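You operate a simulated robot arm through the tools that you are given. There is no shell and no other tool.

The job below is to be done with a simulated two-armed robot. You get a single attempt, and the scene is never put back.

## Task
Take the rag from the crate end of the blue bench and lay it out flat on the checking end of the blue bench.
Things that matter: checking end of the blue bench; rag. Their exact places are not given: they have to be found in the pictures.

The check looks at the end state, three seconds after you hand in, the way a careful person would. Anything else that was tipped, shoved, dropped, spilled or broken makes it a failure.

## Robot
Two 7-joint arms with two-finger parallel grippers on one trunk, on a base that drives. Base frame: it is fixed to the floor where the robot stands at the start and does not move with it; the origin is under the middle of the robot, x ahead of it, y to its left, z up. Lengths are in m, angles in rad, forces in N, time in s.
The left shoulder is at the start at [0.05, 0.209, 1.196], the right one opposite. With the tool pointing down near the work surface each hand reaches from about 0.1 to 0.88 m from the robot's upright axis, wherever it stands, measured 20 degrees to its own side. Places, roughly: checking end of the blue bench [1.5, 0.4, 0.8]; rag [1, -2, 0.75]. Payload 4.4 kg a hand.
Tool frame (each hand has its own): the origin (TCP) lies between the finger pads and is the grasp point; the fingertips stand 0.023 m ahead of it; z points along the fingers, y is the line along which they close. Largest opening 0.094 m; finger width 0.038, thickness 0.01; the body of the gripper, 0.054 by 0.096 m, starts 0.039 m behind the TCP.
Orientation is that of the tool frame in the base frame, as a unit quaternion [x, y, z, w]. With the fingers straight down and closing along the base's y, the tool's x points along the base's -x, its y along +y and its z along -z.

## Interface
- The arms move only by the tool drive_tool. It takes "left_plan", "right_plan" or both (then of equal length, played together; a hand with none holds still); each is one flat list of numbers, 7 for each row, row after row: the shift along the tool's x, y, z in m, then the turn, a rotation vector about the tool's x, y, z in rad, then the gripper command, from -1 (fully open) to 1 (shut), values between in proportion. In form: [dx, dy, dz, ax, ay, az, hand, dx, dy, dz, ax, ay, az, hand, ...]. A call has 1 to 20 rows; each row shifts and turns the commanded pose from where the row before left it, along the tool's axes as they then stand. Rows are played at 5 a second. More than 0.05 m and 0.15 rad between two rows, or a gripper value outside its range, and nothing of the call is played. Where a pose cannot be reached the arm comes as near as it can. A force on the tool above 40 N (or 10 N above the force at the start of the call, whichever is more), or a blocked arm, ends the call early, and 0.2 s more pass. Each finger travels about 0.108 m/s and halts on what it meets, pressing with about 31 N; the grip force reading is that of the motor and also rises with nothing between the fingers. The clock runs only during rows and for 0.2 s after the last one: add rows that do not move to give the fingers time. The reply holds the time, the measured pose of the TCP, the force on the tool along the base axes, the opening and the grip force, in the units named above and with some noise, with the torque about the TCP (base axes, N m) and any sound that the robot's microphone picked up, and new pictures: "show" is both (left out), scene, wrist or none (wrist: the cameras of the hands that moved).
- Cameras (640 x 400 px; columns grow to the right, rows downward): "scene" is now at [0.1571, -0.0089, 1.371]; the picture's right is [-0.12, -0.99, 0.00], its down [-0.53, 0.07, -0.84] and it looks along [0.84, -0.10, -0.54] (base axes); focal length 287 px, centre (320, 200). "left" rides on the left gripper at [0.087, -0.016, -0.074] in its tool frame; the picture's right is [0.18, 0.98, 0.00], its down [-0.58, 0.11, -0.81] and it looks along [-0.79, 0.15, 0.59] (tool axes); focal length 243 px, centre (320, 200). "right" rides on the right gripper at [0.086, 0.016, -0.074] in its tool frame; the picture's right is [-0.18, 0.98, 0.00], its down [-0.58, -0.11, -0.81] and it looks along [-0.79, -0.15, 0.59] (tool axes); focal length 243 px, centre (320, 200).
- lift_body(by): slides the trunk up (or, below 0, down) by that many m; the arms and the scene camera ride with it, the base frame stays. It gives what a move gives, with no picture.
- drive_base(legs): drives the robot by 1 to 6 legs, each [ahead, left, turn to the left] in m, m and rad, along the robot's own axes; the way and the turn of a leg run together, so that a leg with both is an arc; at most 1.5 m and 3.142 rad a leg. The arms and the cameras ride along, it lands a little off, and it stops where it bumps. It gives what a move gives, and a new picture of the scene camera.
- turn_head(pan, tilt): turns the head with the scene camera to pan (to the left, within 1.396 rad either way) and tilt (down, from -0.506 to 1.204), counted from straight ahead of the robot. It gives what a move gives, and a new picture of the scene camera.
- point_at(camera, pixels): for up to 12 pixels [column, row] of the newest picture of that camera ("zoom" is the newest enlarged one), the place [x, y, z] in the base frame of the surface seen there, good to about 0.003 m. The clock stands still meanwhile.
- enlarge(camera, box): a new picture of the part [left, top, right, bottom] of that camera's present view, enlarged. The clock stands still meanwhile.
- finish_job(): hands the job in; it is judged then, once.

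Unless the task says otherwise, let go and move clear before handing in.

The tools are called after "Call:" as a command line: name --argument value ..., lists and objects as JSON in quotes. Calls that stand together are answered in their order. drive_tool: Moves the arms, as the interface text tells. Its arguments: {"type":"object","properties":{"left_plan":{"type":"array","items":{"type":"number"}},"right_plan":{"type":"array","items":{"type":"number"}},"show":{"type":"string","enum":["both","scene","wrist","none"]}},"required":[]} The other tools are called the same way: lift_body (by) slides the trunk up or down; drive_base (legs) drives the base; turn_head (pan, tilt) turns the head that bears the scene camera; point_at (camera, pixels) gives the place of the surface under pixels of a picture; enlarge (camera, box) takes an enlarged picture of a part of a camera's view; finish_job () hands the job in.

At the start:

```text
t: 0.0
left_tool_pos: [0.4842, 0.1656, 0.9961]
left_orientation: [0.0, 1.0, 0.001, 0.0]
left_contact_force: [0.4, -0.3, -0.3]
left_moment: [-0.01, 0.02, 0.02]
left_opening: 0.094
left_gripper_force: 0.0
right_tool_pos: [0.5801, -0.2603, 0.9167]
right_orientation: [0.0, 1.0, 0.0, 0.0]
right_contact_force: [-0.6, 0.6, -0.4]
right_moment: [0.01, 0.02, -0.04]
right_opening: 0.0941
right_gripper_force: 0.0
trunk travel left (down, up): [-0.275, 0.288]
robot x, y, heading: [0.0003, -0.0036, -0.0]
head pan, tilt: [-0.124, 0.569]
```

scene: 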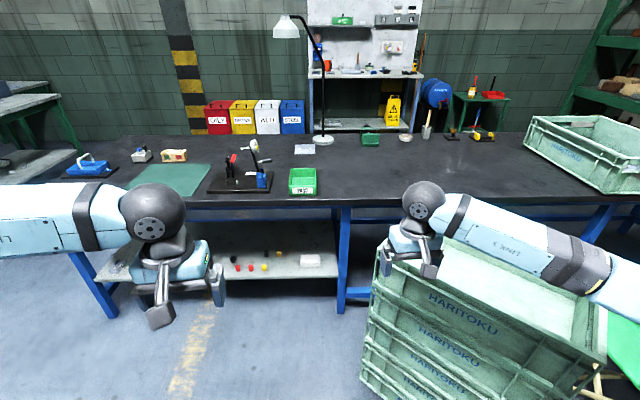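
right: 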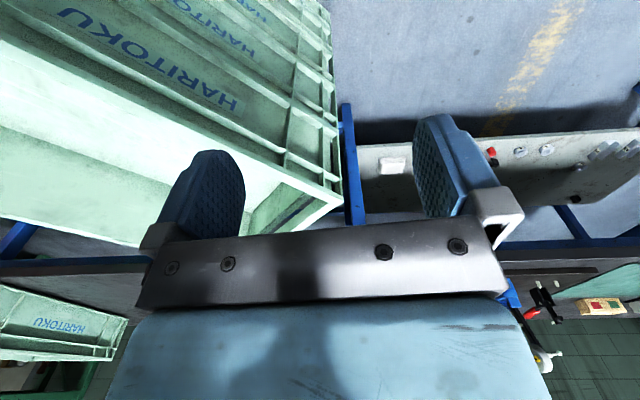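
left: 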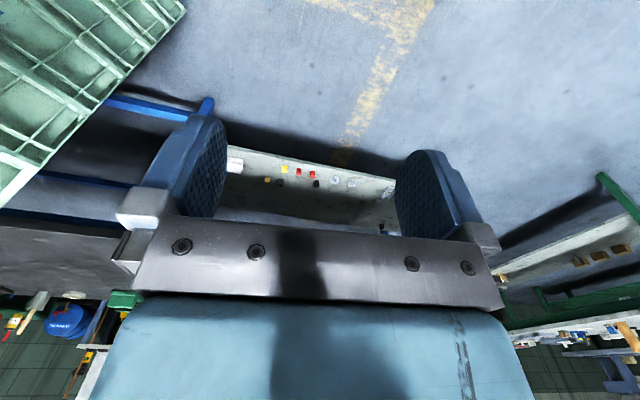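

The scene picture shows the long blue-legged bench with a green mat at about (170,178) on the left and crates on the right (590,150); the rag is not visible yet. I'll turn the head right to look toward the crate end.

Call:
turn_head --pan -0.9 --tilt 0.5

Call:
point_at --camera "scene" --pixels '[[320, 200], [100, 200], [500, 200], [320, 300]]'

```text
t: 1.1
left_tool_pos: [0.4842, 0.1648, 0.9957]
left_orientation: [-0.001, 1.0, 0.0, 0.001]
left_contact_force: [0.6, -0.5, -0.2]
left_moment: [0.02, -0.03, 0.0]
left_opening: 0.0941
left_gripper_force: 0.1
right_tool_pos: [0.5802, -0.2596, 0.9161]
right_orientation: [0.0, 1.0, -0.001, 0.0]
right_contact_force: [0.6, -0.6, -0.1]
right_moment: [0.0, 0.01, -0.02]
right_opening: 0.0943
right_gripper_force: 0.1
trunk travel left (down, up): [-0.275, 0.288]
robot x, y, heading: [-0.0008, -0.0002, -0.001]
head pan, tilt: [-0.901, 0.499]
```

scene: 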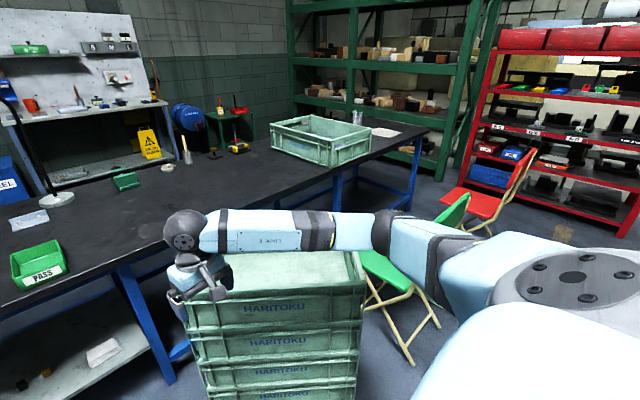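

```text
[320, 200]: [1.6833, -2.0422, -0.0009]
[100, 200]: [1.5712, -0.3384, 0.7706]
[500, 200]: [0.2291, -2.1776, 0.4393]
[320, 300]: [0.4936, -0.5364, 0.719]
```

The bench's crate end is visible at right, with a crate at (320,140), a glass at (357,117) and a pale flat patch at (385,132). I'll zoom in there and read positions.

Call:
enlarge --camera "scene" --box '[260, 90, 450, 210]'

Call:
point_at --camera "scene" --pixels '[[385, 132], [357, 117], [405, 131], [375, 134], [428, 128], [373, 157], [320, 165], [270, 130], [325, 260], [412, 205]]'

Call:
enlarge --camera "scene" --box '[0, 120, 260, 300]'

```text
3.33 times, centred on (355, 150) of scene
```

zoom: 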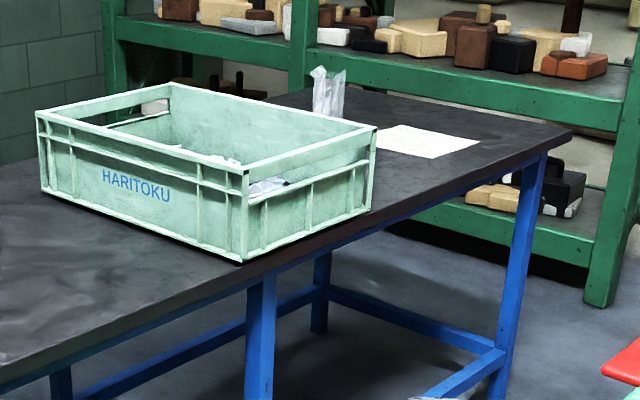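

```text
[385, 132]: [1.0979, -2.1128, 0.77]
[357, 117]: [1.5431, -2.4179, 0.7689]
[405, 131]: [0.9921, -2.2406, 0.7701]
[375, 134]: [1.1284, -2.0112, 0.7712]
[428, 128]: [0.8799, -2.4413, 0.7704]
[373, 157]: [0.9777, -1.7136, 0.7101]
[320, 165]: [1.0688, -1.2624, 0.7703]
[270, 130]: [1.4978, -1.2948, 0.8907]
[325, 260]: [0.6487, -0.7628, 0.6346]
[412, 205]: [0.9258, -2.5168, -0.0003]
```

```text
2.22 times, centred on (130, 210) of scene
```

zoom: 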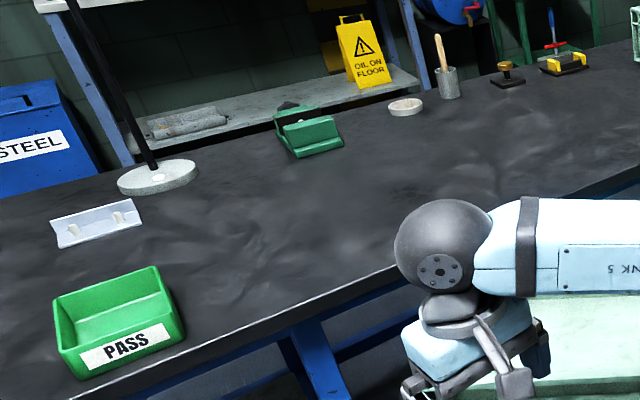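

The patch at (385,132) lies on the bench top about [1.08,-2.13,0.77], likely the rag. I'll look at the left (checking) end of the bench before moving.

Call:
turn_head --pan 0.35 --tilt 0.5

```text
t: 2.5
left_tool_pos: [0.4844, 0.1646, 0.9953]
left_orientation: [-0.001, 1.0, 0.0, 0.001]
left_contact_force: [0.4, 1.0, -0.3]
left_moment: [0.02, -0.01, -0.02]
left_opening: 0.0942
left_gripper_force: 0.1
right_tool_pos: [0.5813, -0.2592, 0.9165]
right_orientation: [0.0, 1.0, 0.0, 0.0]
right_contact_force: [-0.3, -0.5, -0.3]
right_moment: [0.04, 0.0, 0.01]
right_opening: 0.0939
right_gripper_force: 0.0
trunk travel left (down, up): [-0.275, 0.288]
robot x, y, heading: [-0.002, 0.0005, 0.0]
head pan, tilt: [0.351, 0.499]
```

scene: 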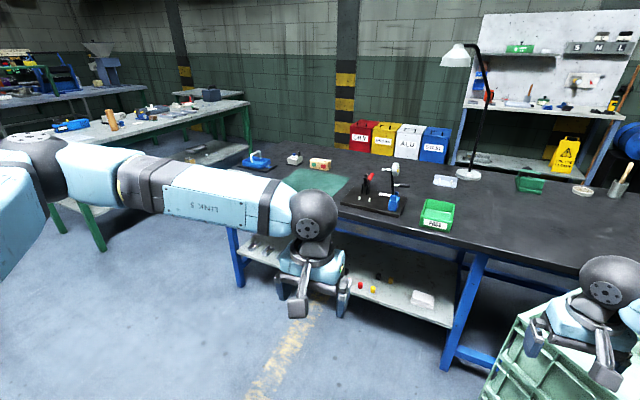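

Call:
enlarge --camera "scene" --box '[220, 120, 480, 282]'

Call:
point_at --camera "scene" --pixels '[[310, 180], [256, 161], [295, 158], [320, 163], [345, 182], [410, 198], [400, 216], [347, 208], [436, 212], [445, 181], [233, 168], [300, 148]]'

```text
2.46 times, centred on (350, 201) of scene
```

zoom: 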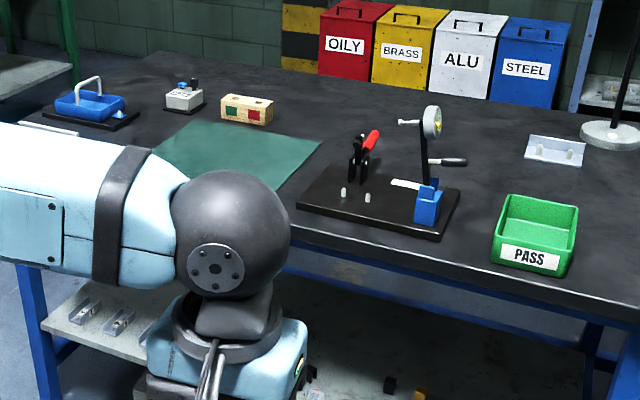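

```text
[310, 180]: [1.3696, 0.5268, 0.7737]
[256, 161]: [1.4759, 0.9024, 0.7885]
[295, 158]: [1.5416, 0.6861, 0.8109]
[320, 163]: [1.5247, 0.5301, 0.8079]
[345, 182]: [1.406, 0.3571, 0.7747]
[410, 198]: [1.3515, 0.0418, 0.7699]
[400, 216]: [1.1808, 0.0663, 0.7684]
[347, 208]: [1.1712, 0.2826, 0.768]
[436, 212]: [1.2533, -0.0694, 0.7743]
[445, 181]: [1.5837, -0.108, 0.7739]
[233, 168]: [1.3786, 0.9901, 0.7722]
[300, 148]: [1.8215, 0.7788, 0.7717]
```

The checking end (left) holds a green mat around [1.37,0.53,0.774], gauge fixtures and small boxes. I now turn right again to map the chairs and crate stack before driving.

Call:
turn_head --pan -1.0 --tilt 0.7

```text
t: 4.0
left_tool_pos: [0.4843, 0.1652, 0.9957]
left_orientation: [-0.001, 1.0, 0.0, 0.0]
left_contact_force: [-0.2, 0.1, 0.4]
left_moment: [-0.01, 0.02, -0.02]
left_opening: 0.094
left_gripper_force: 0.1
right_tool_pos: [0.5801, -0.2595, 0.9168]
right_orientation: [0.0, 1.0, 0.0, 0.0]
right_contact_force: [0.1, -0.2, 0.3]
right_moment: [-0.02, 0.0, -0.01]
right_opening: 0.0941
right_gripper_force: 0.0
trunk travel left (down, up): [-0.275, 0.288]
robot x, y, heading: [0.0008, -0.0001, 0.001]
head pan, tilt: [-1.0, 0.7]
```

scene: 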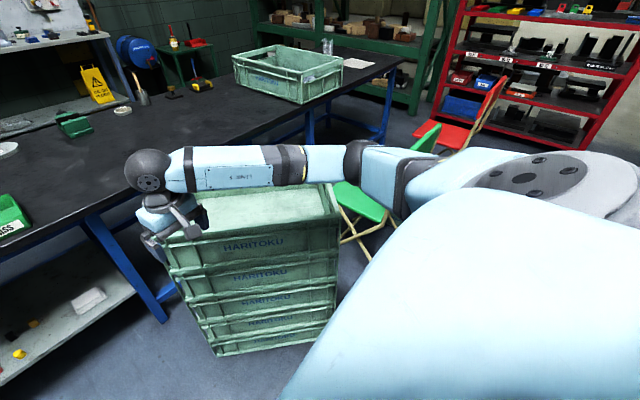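

Call:
point_at --camera "scene" --pixels '[[166, 245], [338, 218], [330, 185], [215, 352], [330, 345], [360, 200], [430, 135], [460, 135], [490, 95], [345, 240], [470, 150], [370, 255]]'

Call:
enlarge --camera "scene" --box '[310, 50, 560, 270]'

```text
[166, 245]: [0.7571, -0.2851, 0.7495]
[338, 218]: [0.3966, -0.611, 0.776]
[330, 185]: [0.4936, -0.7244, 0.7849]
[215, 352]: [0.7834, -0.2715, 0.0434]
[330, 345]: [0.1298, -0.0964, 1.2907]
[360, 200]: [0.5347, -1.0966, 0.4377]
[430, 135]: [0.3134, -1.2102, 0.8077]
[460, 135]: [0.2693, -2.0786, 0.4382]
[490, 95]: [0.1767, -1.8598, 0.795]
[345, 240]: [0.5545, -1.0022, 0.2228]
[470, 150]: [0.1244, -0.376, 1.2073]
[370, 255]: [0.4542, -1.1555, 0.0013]
```

```text
1.82 times, centred on (435, 160) of scene
```

zoom: 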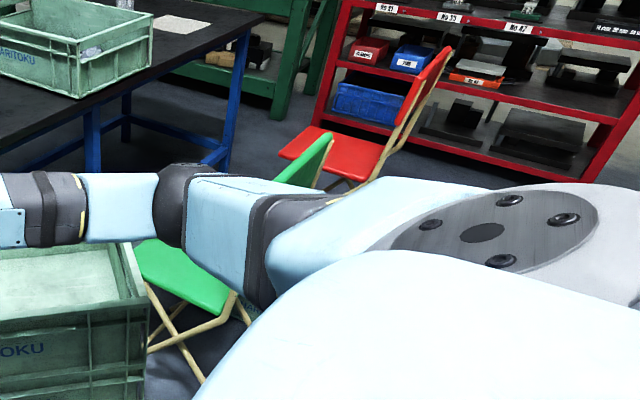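

The map shows the crate stack around x 0.4–0.95, y −0.3 to −0.75, a green chair near [0.5,−1.1] and a red chair near [0.2,−2.1] in front of the crate end. I'll raise the trunk for clearance over these before turning to survey.

Call:
lift_body --by 0.2

Call:
turn_head --pan -1.39 --tilt 0.4

```text
t: 6.2
left_tool_pos: [0.4849, 0.1656, 1.1958]
left_orientation: [-0.001, 1.0, 0.001, 0.0]
left_contact_force: [-1.1, 0.3, 0.1]
left_moment: [-0.01, -0.02, 0.02]
left_opening: 0.094
left_gripper_force: 0.0
right_tool_pos: [0.581, -0.2594, 1.1156]
right_orientation: [0.0, 1.0, 0.001, -0.001]
right_contact_force: [0.1, 1.1, 0.1]
right_moment: [0.02, -0.01, -0.02]
right_opening: 0.0942
right_gripper_force: 0.0
trunk travel left (down, up): [-0.475, 0.088]
robot x, y, heading: [-0.0022, -0.0008, -0.003]
head pan, tilt: [-1.0, 0.7]
```

```text
t: 7.1
left_tool_pos: [0.484, 0.1657, 1.1952]
left_orientation: [-0.001, 1.0, -0.001, 0.0]
left_contact_force: [0.2, 0.2, 0.1]
left_moment: [0.01, -0.04, 0.02]
left_opening: 0.0939
left_gripper_force: 0.1
right_tool_pos: [0.5805, -0.2601, 1.1172]
right_orientation: [0.001, 1.0, 0.0, 0.001]
right_contact_force: [0.3, -0.5, 0.1]
right_moment: [0.02, 0.04, -0.01]
right_opening: 0.0939
right_gripper_force: 0.1
trunk travel left (down, up): [-0.475, 0.088]
robot x, y, heading: [-0.0002, 0.0039, -0.001]
head pan, tilt: [-1.389, 0.4]
```

scene: 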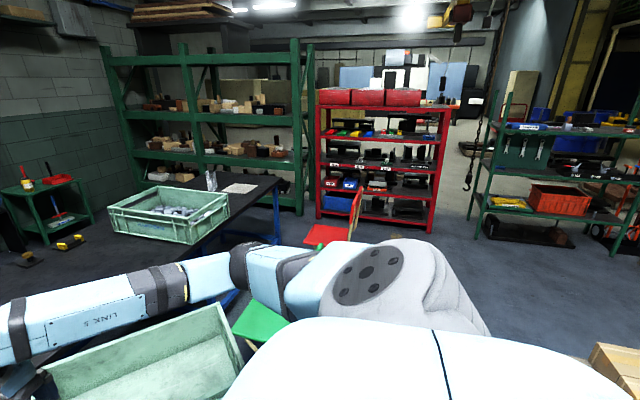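

Call:
point_at --camera "scene" --pixels '[[240, 188], [220, 188], [258, 187], [250, 182], [300, 210], [330, 215], [430, 230], [358, 200], [330, 235], [480, 210], [300, 195], [600, 370]]'

Call:
enlarge --camera "scene" --box '[90, 140, 370, 315]'

```text
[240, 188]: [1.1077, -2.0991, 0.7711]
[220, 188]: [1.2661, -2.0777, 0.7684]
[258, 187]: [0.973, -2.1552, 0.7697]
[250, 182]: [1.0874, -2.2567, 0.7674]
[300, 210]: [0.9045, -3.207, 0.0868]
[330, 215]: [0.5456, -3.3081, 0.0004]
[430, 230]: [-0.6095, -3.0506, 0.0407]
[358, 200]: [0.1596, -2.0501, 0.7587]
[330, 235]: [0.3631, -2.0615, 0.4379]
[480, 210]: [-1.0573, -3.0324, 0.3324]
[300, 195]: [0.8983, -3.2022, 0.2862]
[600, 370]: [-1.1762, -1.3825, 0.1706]
```

```text
2.29 times, centred on (230, 228) of scene
```

zoom: 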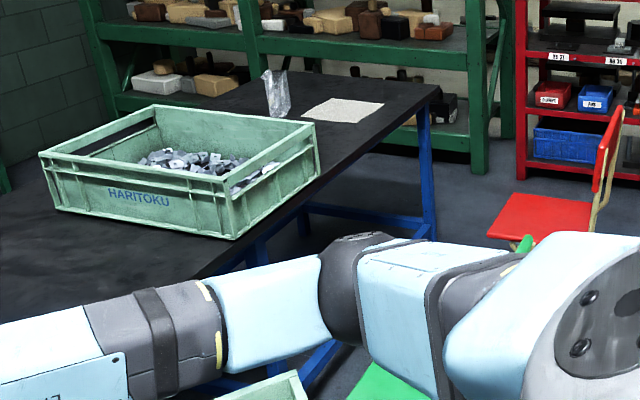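

The rag is the off-white flat sheet at zoom (343,110), about [1.07,−2.15,0.77], beside a glass/bag and near the crate of parts. I'll look straight down to see the size of my own base.

Call:
turn_head --pan 0.0 --tilt 1.2

```text
t: 8.6
left_tool_pos: [0.4843, 0.1645, 1.1956]
left_orientation: [-0.002, 1.0, 0.001, 0.0]
left_contact_force: [-0.5, 0.6, 0.3]
left_moment: [0.0, 0.0, 0.02]
left_opening: 0.094
left_gripper_force: 0.1
right_tool_pos: [0.5798, -0.2593, 1.1175]
right_orientation: [0.0, 1.0, 0.0, 0.0]
right_contact_force: [0.0, 0.3, -0.2]
right_moment: [0.02, 0.0, -0.01]
right_opening: 0.094
right_gripper_force: 0.1
trunk travel left (down, up): [-0.475, 0.088]
robot x, y, heading: [-0.0005, -0.0003, 0.001]
head pan, tilt: [0.0, 1.201]
```

scene: 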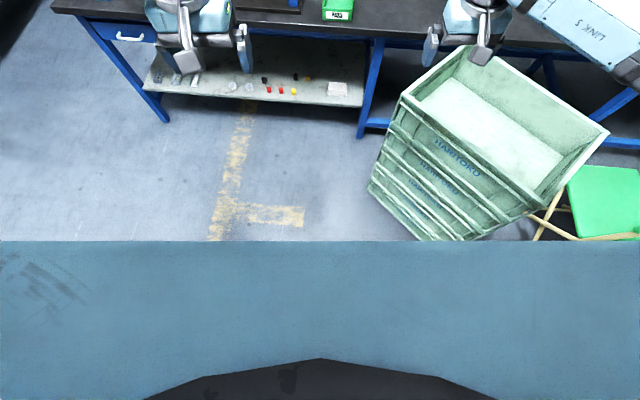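

Call:
point_at --camera "scene" --pixels '[[320, 243], [10, 243], [630, 243], [100, 300], [320, 350], [350, 225], [440, 236], [370, 188], [603, 133], [530, 205], [470, 50], [360, 130]]'

```text
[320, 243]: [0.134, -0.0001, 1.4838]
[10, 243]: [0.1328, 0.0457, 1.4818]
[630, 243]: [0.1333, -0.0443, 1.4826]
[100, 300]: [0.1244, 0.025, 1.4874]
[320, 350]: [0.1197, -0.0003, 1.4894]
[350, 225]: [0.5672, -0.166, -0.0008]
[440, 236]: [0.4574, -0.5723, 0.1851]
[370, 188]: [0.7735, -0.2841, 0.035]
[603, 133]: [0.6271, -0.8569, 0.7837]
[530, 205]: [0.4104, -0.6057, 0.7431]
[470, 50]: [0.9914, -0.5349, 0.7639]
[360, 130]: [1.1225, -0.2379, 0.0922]
```

The base can't be seen, but stack corners are at (0.77,−0.28), (0.41,−0.61), (0.63,−0.86), (0.99,−0.53). Turning in place is safe with arms at z≥1.09, so I'll turn right to survey the route.

Call:
drive_base --legs '[[0, 0, -1.4]]'

Call:
turn_head --pan 0.3 --tilt 0.6

```text
t: 12.5
left_tool_pos: [0.2446, -0.4498, 1.1963]
left_orientation: [0.645, 0.764, 0.0, 0.0]
left_contact_force: [0.5, 0.2, -0.2]
left_moment: [-0.01, 0.02, 0.0]
left_opening: 0.0941
left_gripper_force: 0.1
right_tool_pos: [-0.159, -0.6158, 1.1173]
right_orientation: [0.646, 0.763, 0.0, 0.0]
right_contact_force: [0.0, -0.3, -0.9]
right_moment: [0.01, -0.02, 0.01]
right_opening: 0.0939
right_gripper_force: 0.0
trunk travel left (down, up): [-0.475, 0.088]
robot x, y, heading: [0.0019, -0.0068, -1.398]
head pan, tilt: [0.0, 1.201]
```

scene: 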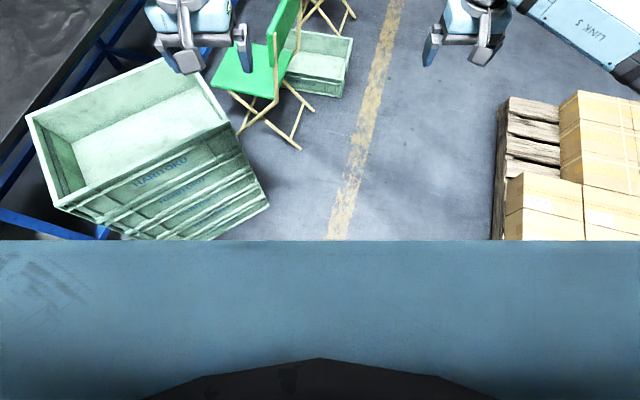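

```text
t: 13.5
left_tool_pos: [0.2443, -0.4501, 1.1963]
left_orientation: [0.645, 0.764, 0.0, 0.0]
left_contact_force: [1.4, 0.0, -0.1]
left_moment: [0.01, -0.01, 0.01]
left_opening: 0.0939
left_gripper_force: 0.1
right_tool_pos: [-0.1579, -0.616, 1.1173]
right_orientation: [0.645, 0.764, -0.001, 0.0]
right_contact_force: [-0.6, 0.6, 0.9]
right_moment: [-0.01, 0.01, 0.01]
right_opening: 0.0942
right_gripper_force: 0.0
trunk travel left (down, up): [-0.475, 0.088]
robot x, y, heading: [0.0016, -0.0032, -1.399]
head pan, tilt: [0.3, 0.6]
```

scene: 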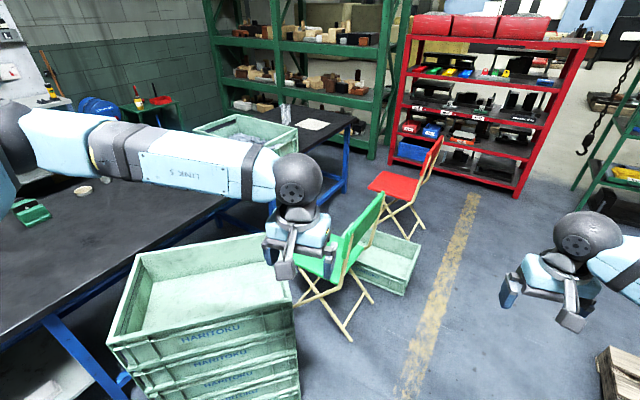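

Now I see green chair (335,250), a floor crate (390,262) between the chairs, red chair (405,190), and a clear aisle with a yellow stripe at (440,310). I'll measure these.

Call:
point_at --camera "scene" --pixels '[[418, 245], [402, 292], [355, 272], [380, 203], [352, 236], [347, 338], [373, 300], [424, 228], [440, 140], [370, 185], [310, 125], [292, 123]]'

Call:
point_at --camera "scene" --pixels '[[330, 125], [303, 130], [353, 118], [345, 190], [370, 158], [470, 200], [395, 380], [600, 370], [515, 197], [400, 158], [388, 235], [300, 295]]'

Call:
enlarge --camera "scene" --box '[250, 90, 450, 215]'

```text
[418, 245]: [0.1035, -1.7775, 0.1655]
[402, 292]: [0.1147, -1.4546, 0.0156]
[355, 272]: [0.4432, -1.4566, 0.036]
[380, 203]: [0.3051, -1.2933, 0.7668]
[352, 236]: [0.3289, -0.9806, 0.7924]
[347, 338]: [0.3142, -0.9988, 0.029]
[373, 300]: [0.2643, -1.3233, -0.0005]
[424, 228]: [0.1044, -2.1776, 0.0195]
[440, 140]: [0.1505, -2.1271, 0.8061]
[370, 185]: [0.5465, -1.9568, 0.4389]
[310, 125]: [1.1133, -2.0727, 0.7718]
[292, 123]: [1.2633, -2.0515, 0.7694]
```

```text
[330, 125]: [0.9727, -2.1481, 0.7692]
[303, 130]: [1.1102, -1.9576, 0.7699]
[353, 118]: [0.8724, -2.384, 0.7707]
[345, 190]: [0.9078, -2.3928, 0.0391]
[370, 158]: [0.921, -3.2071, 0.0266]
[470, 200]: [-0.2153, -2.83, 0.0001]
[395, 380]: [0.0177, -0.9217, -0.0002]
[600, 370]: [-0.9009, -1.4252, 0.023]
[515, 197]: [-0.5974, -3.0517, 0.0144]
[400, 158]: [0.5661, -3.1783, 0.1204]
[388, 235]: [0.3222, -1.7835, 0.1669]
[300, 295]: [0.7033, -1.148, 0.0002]
```

```text
3.20 times, centred on (350, 152) of scene
```

zoom: 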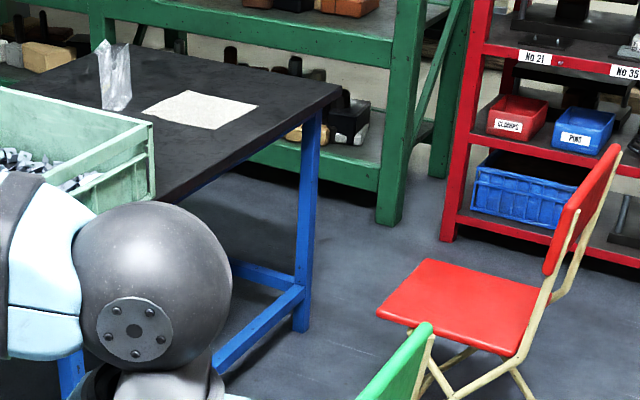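

The rag spans roughly x 0.95–1.2, y −1.96 to −2.26. There is a standing spot near (0.45,−2.63) between the red chair and shelves; I'll check how far my right elbow sticks out before driving there.

Call:
turn_head --pan -1.1 --tilt 0.6

```text
t: 15.0
left_tool_pos: [0.2429, -0.4499, 1.195]
left_orientation: [0.645, 0.765, 0.0, 0.0]
left_contact_force: [-0.9, 0.2, -0.1]
left_moment: [-0.02, -0.02, 0.03]
left_opening: 0.094
left_gripper_force: 0.0
right_tool_pos: [-0.1583, -0.616, 1.1158]
right_orientation: [0.646, 0.764, 0.0, 0.0]
right_contact_force: [0.2, 0.4, 0.3]
right_moment: [0.02, -0.02, 0.01]
right_opening: 0.0942
right_gripper_force: 0.0
trunk travel left (down, up): [-0.475, 0.088]
robot x, y, heading: [0.0, -0.0022, -1.403]
head pan, tilt: [-1.1, 0.6]
```

scene: 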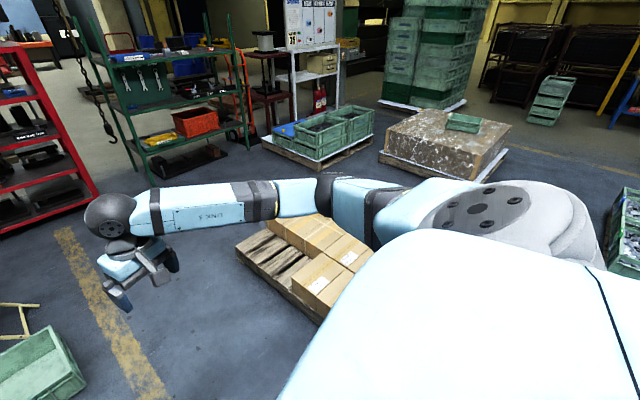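

Call:
point_at --camera "scene" --pixels '[[330, 188], [360, 180], [345, 215], [260, 195], [400, 185], [480, 205], [110, 210], [240, 255], [240, 240], [200, 205]]'

```text
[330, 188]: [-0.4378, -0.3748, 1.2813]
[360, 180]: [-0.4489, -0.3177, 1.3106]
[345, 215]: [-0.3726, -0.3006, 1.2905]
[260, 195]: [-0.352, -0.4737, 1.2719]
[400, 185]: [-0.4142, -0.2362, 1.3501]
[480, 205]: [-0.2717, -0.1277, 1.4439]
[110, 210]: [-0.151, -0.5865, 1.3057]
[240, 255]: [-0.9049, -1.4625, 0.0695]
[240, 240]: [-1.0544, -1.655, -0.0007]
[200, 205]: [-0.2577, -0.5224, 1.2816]
```

The elbow sits about 0.55 m to the side and 0.27 m ahead of the axis at z≈1.28, above the chairs. I'll sidestep right to the aisle at x≈−0.4, then go down the aisle partway facing −y.

Call:
turn_head --pan 0.0 --tilt 0.6

Call:
drive_base --legs '[[0, -0.4, 0], [0, 0, -0.17], [0.7, 0, 0]]'

```text
t: 16.3
left_tool_pos: [0.2443, -0.4494, 1.1947]
left_orientation: [0.645, 0.764, 0.0, 0.001]
left_contact_force: [-0.5, 0.1, -0.2]
left_moment: [0.04, 0.02, 0.0]
left_opening: 0.0939
left_gripper_force: 0.0
right_tool_pos: [-0.1576, -0.6159, 1.1166]
right_orientation: [0.645, 0.764, 0.0, 0.0]
right_contact_force: [0.8, 0.1, 0.8]
right_moment: [0.03, -0.02, 0.0]
right_opening: 0.0941
right_gripper_force: 0.2
trunk travel left (down, up): [-0.475, 0.088]
robot x, y, heading: [-0.0007, 0.0034, -1.406]
head pan, tilt: [0.0, 0.6]
```

scene: 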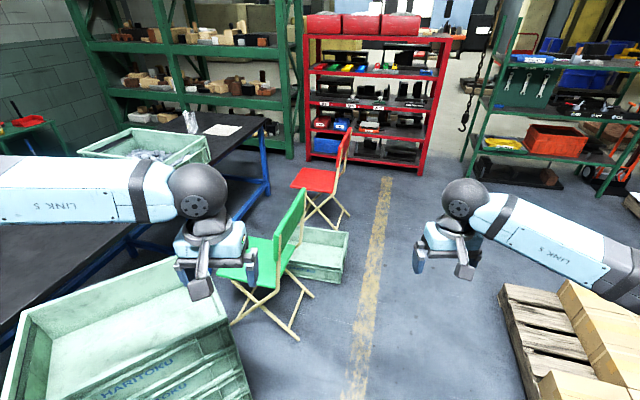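

```text
t: 24.5
left_tool_pos: [-0.2254, -1.2446, 1.1963]
left_orientation: [0.706, 0.708, 0.0, 0.0]
left_contact_force: [0.5, 0.6, -0.2]
left_moment: [0.0, 0.02, 0.02]
left_opening: 0.0938
left_gripper_force: 0.0
right_tool_pos: [-0.6481, -1.3426, 1.1161]
right_orientation: [0.705, 0.709, 0.0, 0.0]
right_contact_force: [0.7, 0.2, -0.5]
right_moment: [-0.01, 0.0, 0.01]
right_opening: 0.094
right_gripper_force: 0.2
trunk travel left (down, up): [-0.475, 0.088]
robot x, y, heading: [-0.3947, -0.7623, -1.571]
head pan, tilt: [0.0, 0.6]
```

scene: 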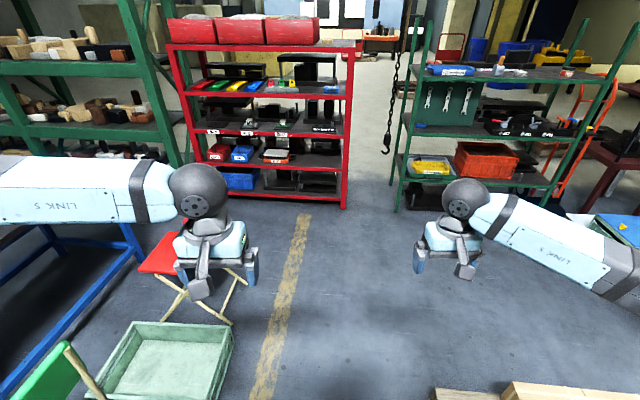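

The aisle is open: the floor crate (165,360) is on the left and the pallet (470,395) on the right. I'll measure these before driving farther.

Call:
point_at --camera "scene" --pixels '[[233, 325], [205, 398], [435, 390], [230, 322], [345, 205], [200, 160], [405, 205], [387, 148], [285, 205], [515, 385], [170, 240], [320, 50]]'

```text
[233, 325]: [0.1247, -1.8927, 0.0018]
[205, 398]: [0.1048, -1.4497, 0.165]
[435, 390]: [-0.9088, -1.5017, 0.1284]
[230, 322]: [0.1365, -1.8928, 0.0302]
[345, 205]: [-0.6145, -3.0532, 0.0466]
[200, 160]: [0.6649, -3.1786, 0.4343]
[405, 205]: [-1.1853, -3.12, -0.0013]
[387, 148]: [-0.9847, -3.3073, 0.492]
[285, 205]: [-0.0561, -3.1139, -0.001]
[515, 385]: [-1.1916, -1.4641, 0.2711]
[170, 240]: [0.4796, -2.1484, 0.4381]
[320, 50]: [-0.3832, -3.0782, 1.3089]
```

The aisle runs x −0.9 to 0.10, and I'm centred at x≈−0.39. I'll drive on to y≈−2.06, turn left to heading ≈0.8, then back down to y≈−2.6.

Call:
drive_base --legs '[[1.3, 0, 0], [0, 0, 2.37], [-0.4, -0.39, 0]]'

```text
t: 40.1
left_tool_pos: [-0.1711, -2.1736, 1.1949]
left_orientation: [-0.376, 0.927, 0.0, 0.0]
left_contact_force: [0.1, 0.5, -0.1]
left_moment: [-0.01, 0.02, 0.03]
left_opening: 0.0942
left_gripper_force: 0.1
right_tool_pos: [0.1929, -2.4113, 1.117]
right_orientation: [-0.376, 0.927, 0.0, 0.0]
right_contact_force: [-0.6, -0.5, -0.4]
right_moment: [0.05, 0.04, 0.01]
right_opening: 0.0939
right_gripper_force: 0.0
trunk travel left (down, up): [-0.475, 0.088]
robot x, y, heading: [-0.4069, -2.629, 0.775]
head pan, tilt: [0.0, 0.6]
```

scene: 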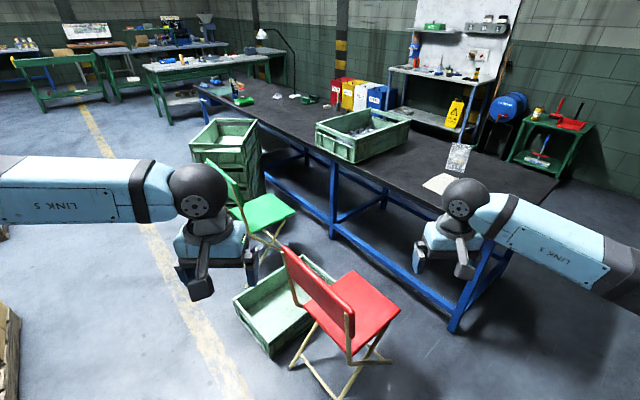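

I'm at (−0.41,−2.63). The red chair is at (345,320) and the rag at (438,183). I'll measure the chair and rag.

Call:
point_at --camera "scene" --pixels '[[388, 358], [335, 397], [398, 318], [350, 325], [283, 250], [365, 275], [440, 182], [425, 186], [455, 330], [557, 183], [347, 362], [458, 155]]'

Call:
enlarge --camera "scene" --box '[400, 130, 560, 230]'

```text
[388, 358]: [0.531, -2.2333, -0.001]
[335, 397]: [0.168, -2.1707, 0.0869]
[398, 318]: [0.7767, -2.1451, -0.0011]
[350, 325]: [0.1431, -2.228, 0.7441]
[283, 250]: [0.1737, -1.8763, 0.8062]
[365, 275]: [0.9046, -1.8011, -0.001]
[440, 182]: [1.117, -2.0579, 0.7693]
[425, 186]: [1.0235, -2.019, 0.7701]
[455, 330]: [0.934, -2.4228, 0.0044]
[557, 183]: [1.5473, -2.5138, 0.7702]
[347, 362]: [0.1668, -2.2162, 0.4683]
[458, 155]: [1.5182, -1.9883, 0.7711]
```

```text
4.00 times, centred on (480, 180) of scene
```

zoom: 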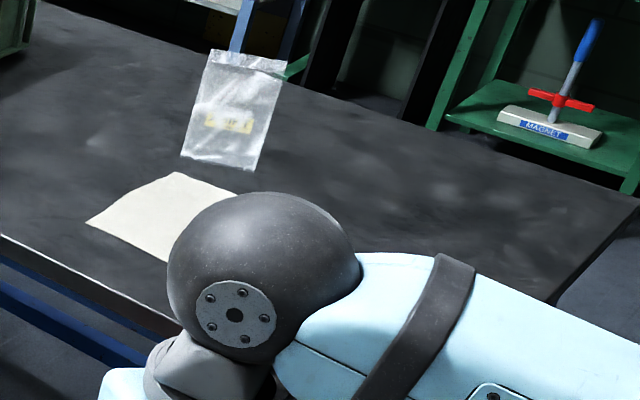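

The chair's near side is at y≈−2.24, the shelves at about −3.1, so y≈−2.67 gives about 0.44 m clearance each side. I'll translate along +x to about (0.5,−2.68) keeping the heading.

Call:
drive_base --legs '[[0.613, -0.67, 0]]'

Call:
turn_head --pan 0.0 --tilt 0.75

```text
t: 46.5
left_tool_pos: [0.7397, -2.2333, 1.1953]
left_orientation: [-0.373, 0.928, 0.001, 0.0]
left_contact_force: [-0.2, -0.4, 0.1]
left_moment: [-0.01, 0.0, -0.02]
left_opening: 0.0944
left_gripper_force: 0.1
right_tool_pos: [1.1016, -2.474, 1.1177]
right_orientation: [-0.372, 0.928, 0.0, -0.001]
right_contact_force: [1.2, -0.5, -0.2]
right_moment: [0.02, -0.02, -0.02]
right_opening: 0.0939
right_gripper_force: 0.1
trunk travel left (down, up): [-0.475, 0.088]
robot x, y, heading: [0.5047, -2.6865, 0.762]
head pan, tilt: [0.0, 0.6]
```

scene: 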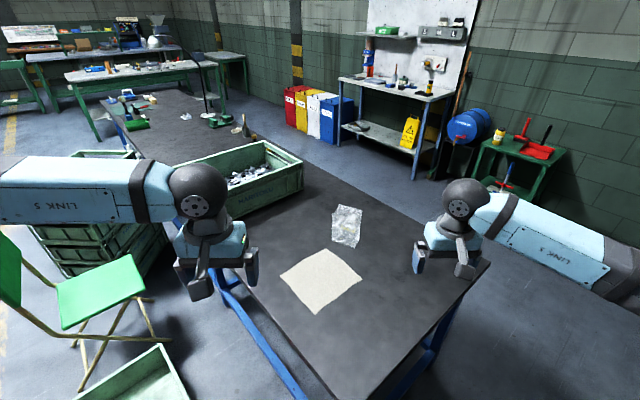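

```text
t: 47.2
left_tool_pos: [0.7395, -2.2333, 1.1961]
left_orientation: [-0.373, 0.928, 0.0, 0.0]
left_contact_force: [0.3, 0.1, -0.6]
left_moment: [0.02, 0.01, 0.01]
left_opening: 0.0942
left_gripper_force: 0.2
right_tool_pos: [1.1024, -2.4732, 1.1168]
right_orientation: [-0.373, 0.928, 0.0, 0.001]
right_contact_force: [-1.2, -0.5, -0.6]
right_moment: [0.0, 0.01, -0.01]
right_opening: 0.0937
right_gripper_force: 0.1
trunk travel left (down, up): [-0.475, 0.088]
robot x, y, heading: [0.5014, -2.6854, 0.763]
head pan, tilt: [0.0, 0.75]
```

scene: 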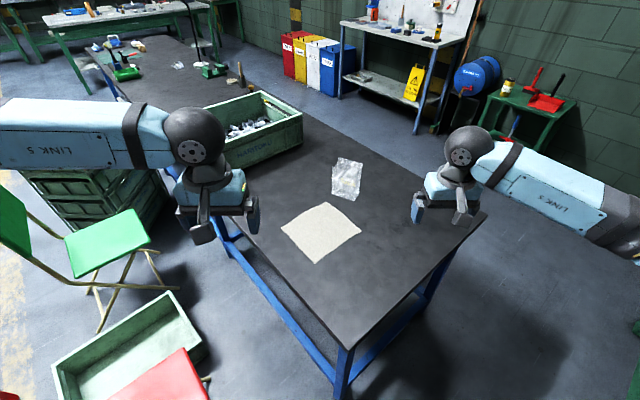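

The rag is now in full view at (320,230) with a plastic bag behind it at (347,178). I'll measure rag corners and enlarge.

Call:
point_at --camera "scene" --pixels '[[283, 230], [319, 261], [358, 229], [322, 204], [320, 232], [347, 342], [484, 215], [335, 195], [358, 198], [347, 175], [303, 145], [240, 165]]'

Call:
enlarge --camera "scene" --box '[240, 145, 400, 280]'

```text
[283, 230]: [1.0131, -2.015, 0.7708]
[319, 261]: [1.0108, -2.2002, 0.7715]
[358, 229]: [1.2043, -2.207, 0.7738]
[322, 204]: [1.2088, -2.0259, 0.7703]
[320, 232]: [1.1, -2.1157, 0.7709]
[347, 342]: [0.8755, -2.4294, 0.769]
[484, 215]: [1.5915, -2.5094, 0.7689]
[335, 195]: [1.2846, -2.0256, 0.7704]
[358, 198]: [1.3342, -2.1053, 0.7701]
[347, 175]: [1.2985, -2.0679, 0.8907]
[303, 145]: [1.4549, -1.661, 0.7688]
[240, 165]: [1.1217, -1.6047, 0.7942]
```

```text
2.96 times, centred on (320, 212) of scene
```

zoom: 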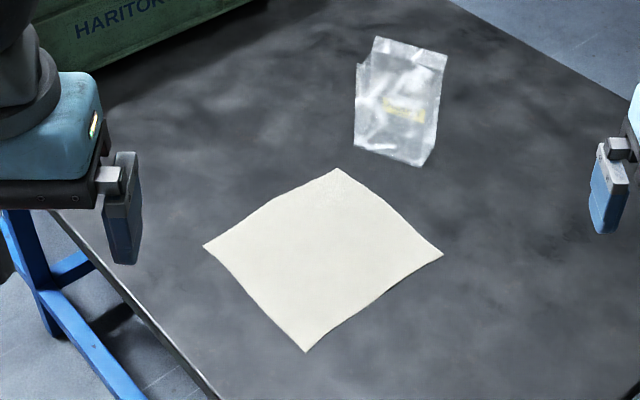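

The rag is nearly axis-aligned: corners (1.013,−2.015), (1.011,−2.200), (1.204,−2.207), (1.209,−2.026), about 0.19 m square, top z≈0.771. I'll lower the trunk again so both hands can reach, then bring them over the near (west) edge.

Call:
lift_body --by -0.2

Call:
turn_head --pan 0.0 --tilt 0.8

```text
t: 49.3
left_tool_pos: [0.7403, -2.2334, 0.9965]
left_orientation: [-0.373, 0.928, 0.0, 0.0]
left_contact_force: [0.4, -0.6, 0.3]
left_moment: [0.02, 0.01, -0.03]
left_opening: 0.094
left_gripper_force: 0.1
right_tool_pos: [1.1025, -2.4731, 0.9159]
right_orientation: [-0.372, 0.928, 0.0, 0.0]
right_contact_force: [-0.9, 0.2, -0.3]
right_moment: [0.0, 0.0, 0.02]
right_opening: 0.094
right_gripper_force: 0.1
trunk travel left (down, up): [-0.275, 0.288]
robot x, y, heading: [0.5057, -2.6885, 0.76]
head pan, tilt: [0.0, 0.75]
```

```text
t: 50.0
left_tool_pos: [0.7387, -2.2319, 0.9949]
left_orientation: [-0.373, 0.928, 0.0, -0.001]
left_contact_force: [0.3, 0.0, -0.7]
left_moment: [0.02, 0.02, 0.0]
left_opening: 0.0936
left_gripper_force: 0.0
right_tool_pos: [1.1023, -2.4732, 0.9154]
right_orientation: [-0.372, 0.928, 0.0, 0.001]
right_contact_force: [0.1, -0.9, 0.3]
right_moment: [0.02, -0.01, 0.02]
right_opening: 0.0939
right_gripper_force: 0.1
trunk travel left (down, up): [-0.275, 0.288]
robot x, y, heading: [0.5041, -2.6874, 0.759]
head pan, tilt: [0.0, 0.799]
```

scene: 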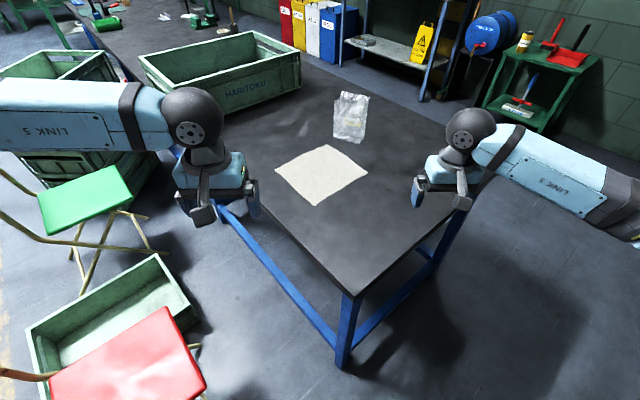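

Both grippers hang clear of the rag at (320,173). I'll bring the left hand over the north part of the rag's west edge and the right hand over its south part (spaced 0.23 m), then yaw both so the fingers close along y.

Call:
drive_tool --left_plan '[-0.04192, -0.00288, 0.0111, 0, 0, 0, -1, -0.04192, -0.00288, 0.0111, 0, 0, 0, -1, -0.04192, -0.00288, 0.0111, 0, 0, 0, -1, -0.04192, -0.00288, 0.0111, 0, 0, 0, -1, -0.04192, -0.00288, 0.0111, 0, 0, 0, -1, -0.04192, -0.00288, 0.0111, 0, 0, 0, -1, -0.04192, -0.00288, 0.0111, 0, 0, 0, -1, -0.04192, -0.00288, 0.0111, 0, 0, 0, -1, -0.04192, -0.00288, 0.0111, 0, 0, 0, -1, 0, 0, 0, 0, 0, 0.127, -1, 0, 0, 0, 0, 0, 0.127, -1, 0, 0, 0, 0, 0, 0.127, -0.5, 0, 0, 0, 0, 0, 0.127, -0.3, 0, 0, 0, 0, 0, 0.127, -0.1, 0, 0, 0, 0, 0, 0.127, -0.06, 0, 0, 0, 0, 0, 0, -0.06]' --right_plan '[-0.01362, 0.02584, 0, 0, 0, 0, -1, -0.01362, 0.02584, 0, 0, 0, 0, -1, -0.01362, 0.02584, 0, 0, 0, 0, -1, -0.01362, 0.02584, 0, 0, 0, 0, -1, -0.01362, 0.02584, 0, 0, 0, 0, -1, -0.01362, 0.02584, 0, 0, 0, 0, -1, -0.01362, 0.02584, 0, 0, 0, 0, -1, -0.01362, 0.02584, 0, 0, 0, 0, -1, -0.01362, 0.02584, 0, 0, 0, 0, -1, 0, 0, 0, 0, 0, 0.127, -1, 0, 0, 0, 0, 0, 0.127, -1, 0, 0, 0, 0, 0, 0.127, -0.5, 0, 0, 0, 0, 0, 0.127, -0.3, 0, 0, 0, 0, 0, 0.127, -0.1, 0, 0, 0, 0, 0, 0.127, -0.06, 0, 0, 0, 0, 0, 0, -0.06]' --show "both"

```text
t: 53.4
left_tool_pos: [1.0055, -1.9981, 0.8985]
left_orientation: [-0.252, 0.968, 0.001, 0.001]
left_contact_force: [0.2, -0.4, 0.6]
left_moment: [-0.02, -0.02, 0.0]
left_opening: 0.0499
left_gripper_force: 0.1
left hand out of reach, approached as far as the arm can: row 9, 11, 12, 13, 14, 15
right_tool_pos: [1.0294, -2.2215, 0.9164]
right_orientation: [0.0, 1.0, 0.0, 0.0]
right_contact_force: [0.7, -0.1, 0.3]
right_moment: [0.01, -0.03, -0.01]
right_opening: 0.0497
right_gripper_force: 0.1
trunk travel left (down, up): [-0.275, 0.288]
robot x, y, heading: [0.5053, -2.6894, 0.761]
head pan, tilt: [0.0, 0.799]
```

scene: 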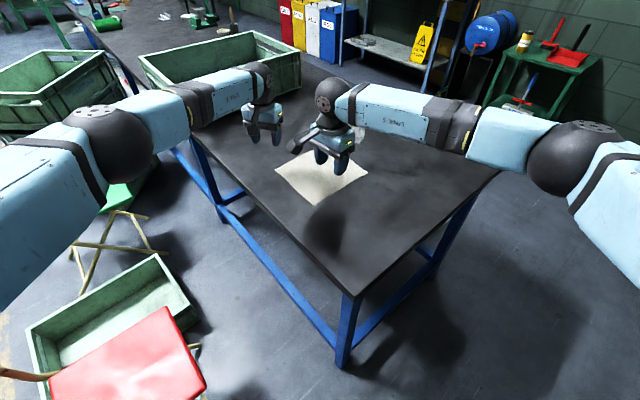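
right: 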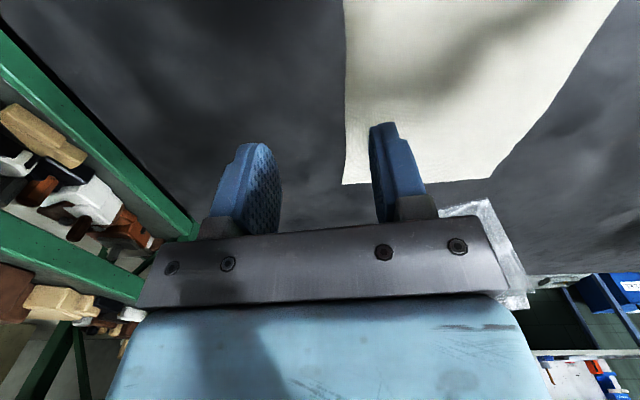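
left: 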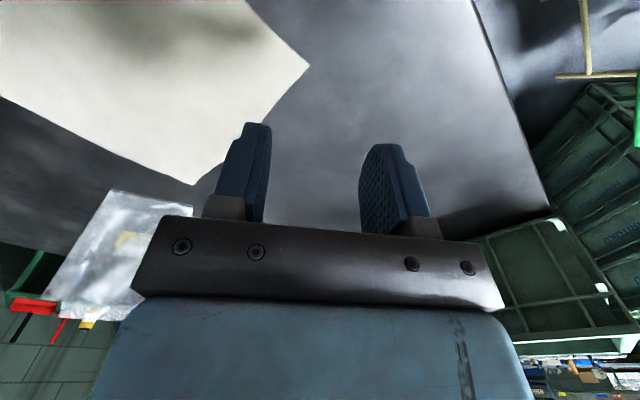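

The left hand hit its reach limit about 2.5 cm short. I'll move the base about 8 cm in +x (plenty of room between the chair, bench leg and shelves).

Call:
drive_base --legs '[[0.062, -0.059, 0]]'

```text
t: 54.6
left_tool_pos: [1.0898, -1.9979, 0.8972]
left_orientation: [-0.254, 0.967, 0.002, 0.002]
left_contact_force: [0.9, -0.4, 0.1]
left_moment: [0.02, 0.02, 0.0]
left_opening: 0.0499
left_gripper_force: 0.1
right_tool_pos: [1.1149, -2.2219, 0.9169]
right_orientation: [-0.001, 1.0, 0.001, 0.0]
right_contact_force: [0.5, -0.6, -0.5]
right_moment: [-0.01, 0.01, 0.02]
right_opening: 0.0496
right_gripper_force: 0.2
trunk travel left (down, up): [-0.275, 0.288]
robot x, y, heading: [0.5857, -2.6904, 0.765]
head pan, tilt: [0.0, 0.799]
```

scene: 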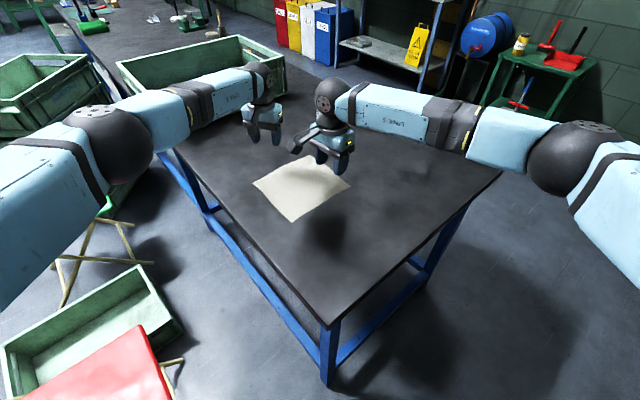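

Both hands rode along; left still needs about 0.51 rad of yaw, right must shift −x. I'll do this and check readings.

Call:
drive_tool --left_plan '[0, 0, 0, 0, 0, 0.1285, -0.06, 0, 0, 0, 0, 0, 0.1285, -0.06, 0, 0, 0, 0, 0, 0.1285, -0.06, 0, 0, 0, 0, 0, 0.1285, -0.06, 0, 0, 0, 0, 0, 0, -0.06]' --right_plan '[0.0425, 0, 0, 0, 0, 0, -0.06, 0.0425, 0, 0, 0, 0, 0, -0.06, 0, 0, 0.01, 0, 0, 0, -0.06, 0, 0, 0.01, 0, 0, 0, -0.06, 0, 0, 0, 0, 0, 0, -0.06]' --show "both"

```text
t: 55.8
left_tool_pos: [1.0569, -1.9883, 0.9086]
left_orientation: [-0.211, 0.977, 0.001, 0.001]
left_contact_force: [-0.4, 0.4, 0.4]
left_moment: [0.03, 0.02, -0.03]
left_opening: 0.0501
left_gripper_force: 0.1
left hand out of reach, approached as far as the arm can: row 1, 2, 3, 4
right_tool_pos: [1.0286, -2.2219, 0.8964]
right_orientation: [0.0, 1.0, 0.0, 0.001]
right_contact_force: [-0.3, -0.2, 0.8]
right_moment: [0.03, -0.04, 0.02]
right_opening: 0.0496
right_gripper_force: 0.1
trunk travel left (down, up): [-0.275, 0.288]
robot x, y, heading: [0.5899, -2.6868, 0.767]
head pan, tilt: [0.0, 0.799]
```

scene: 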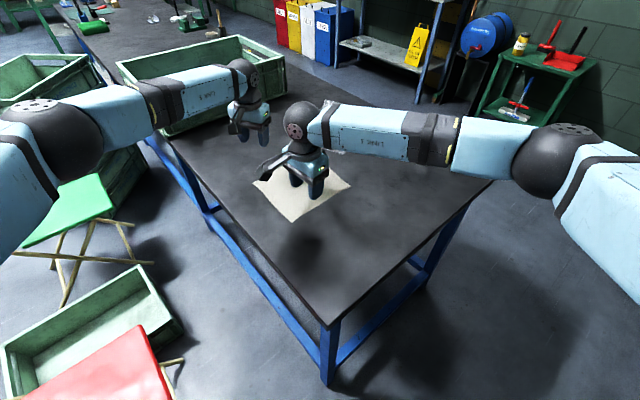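
right: 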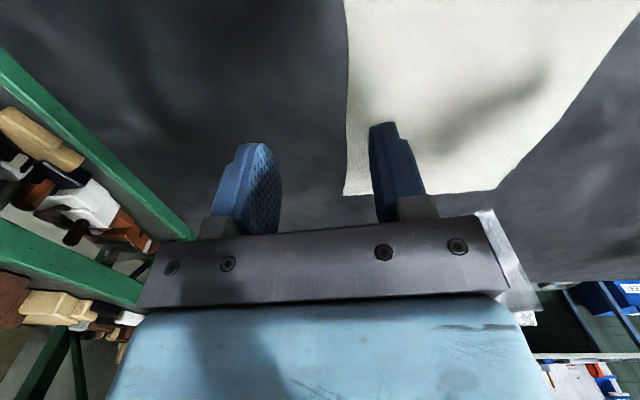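
left: 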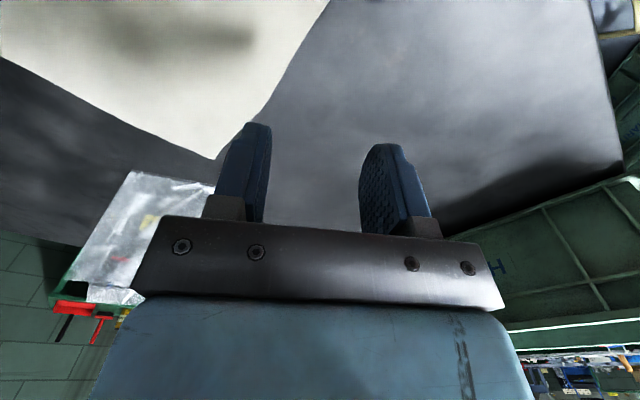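

The left wrist can't take that yaw at this reach. I'll check how close the right elbow at (560,165) is to the shelf, to see if I can turn the base to face the bench more squarely.

Call:
turn_head --pan -0.9 --tilt 0.5

```text
t: 57.0
left_tool_pos: [1.0572, -1.9896, 0.909]
left_orientation: [-0.21, 0.978, 0.002, 0.001]
left_contact_force: [0.1, -0.3, -0.8]
left_moment: [0.0, -0.03, 0.04]
left_opening: 0.0496
left_gripper_force: 0.0
right_tool_pos: [1.0297, -2.2223, 0.897]
right_orientation: [0.0, 1.0, 0.0, 0.0]
right_contact_force: [1.4, -0.1, 0.5]
right_moment: [0.02, -0.02, -0.01]
right_opening: 0.0498
right_gripper_force: 0.1
trunk travel left (down, up): [-0.275, 0.288]
robot x, y, heading: [0.5863, -2.6887, 0.759]
head pan, tilt: [-0.901, 0.499]
```

scene: 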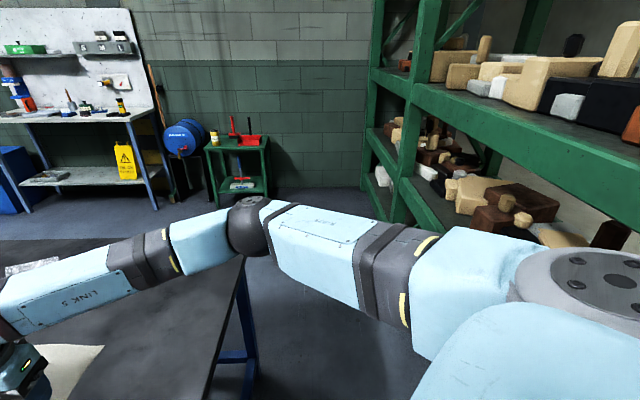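

Call:
point_at --camera "scene" --pixels '[[250, 225], [285, 205], [370, 235], [470, 250], [400, 200], [440, 215], [180, 235], [520, 275]]'

```text
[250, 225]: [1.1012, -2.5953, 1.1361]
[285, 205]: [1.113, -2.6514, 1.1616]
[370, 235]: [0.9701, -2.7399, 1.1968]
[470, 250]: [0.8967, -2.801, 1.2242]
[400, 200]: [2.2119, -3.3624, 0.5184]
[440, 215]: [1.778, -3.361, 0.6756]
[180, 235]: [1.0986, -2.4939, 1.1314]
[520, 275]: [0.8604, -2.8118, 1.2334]
```

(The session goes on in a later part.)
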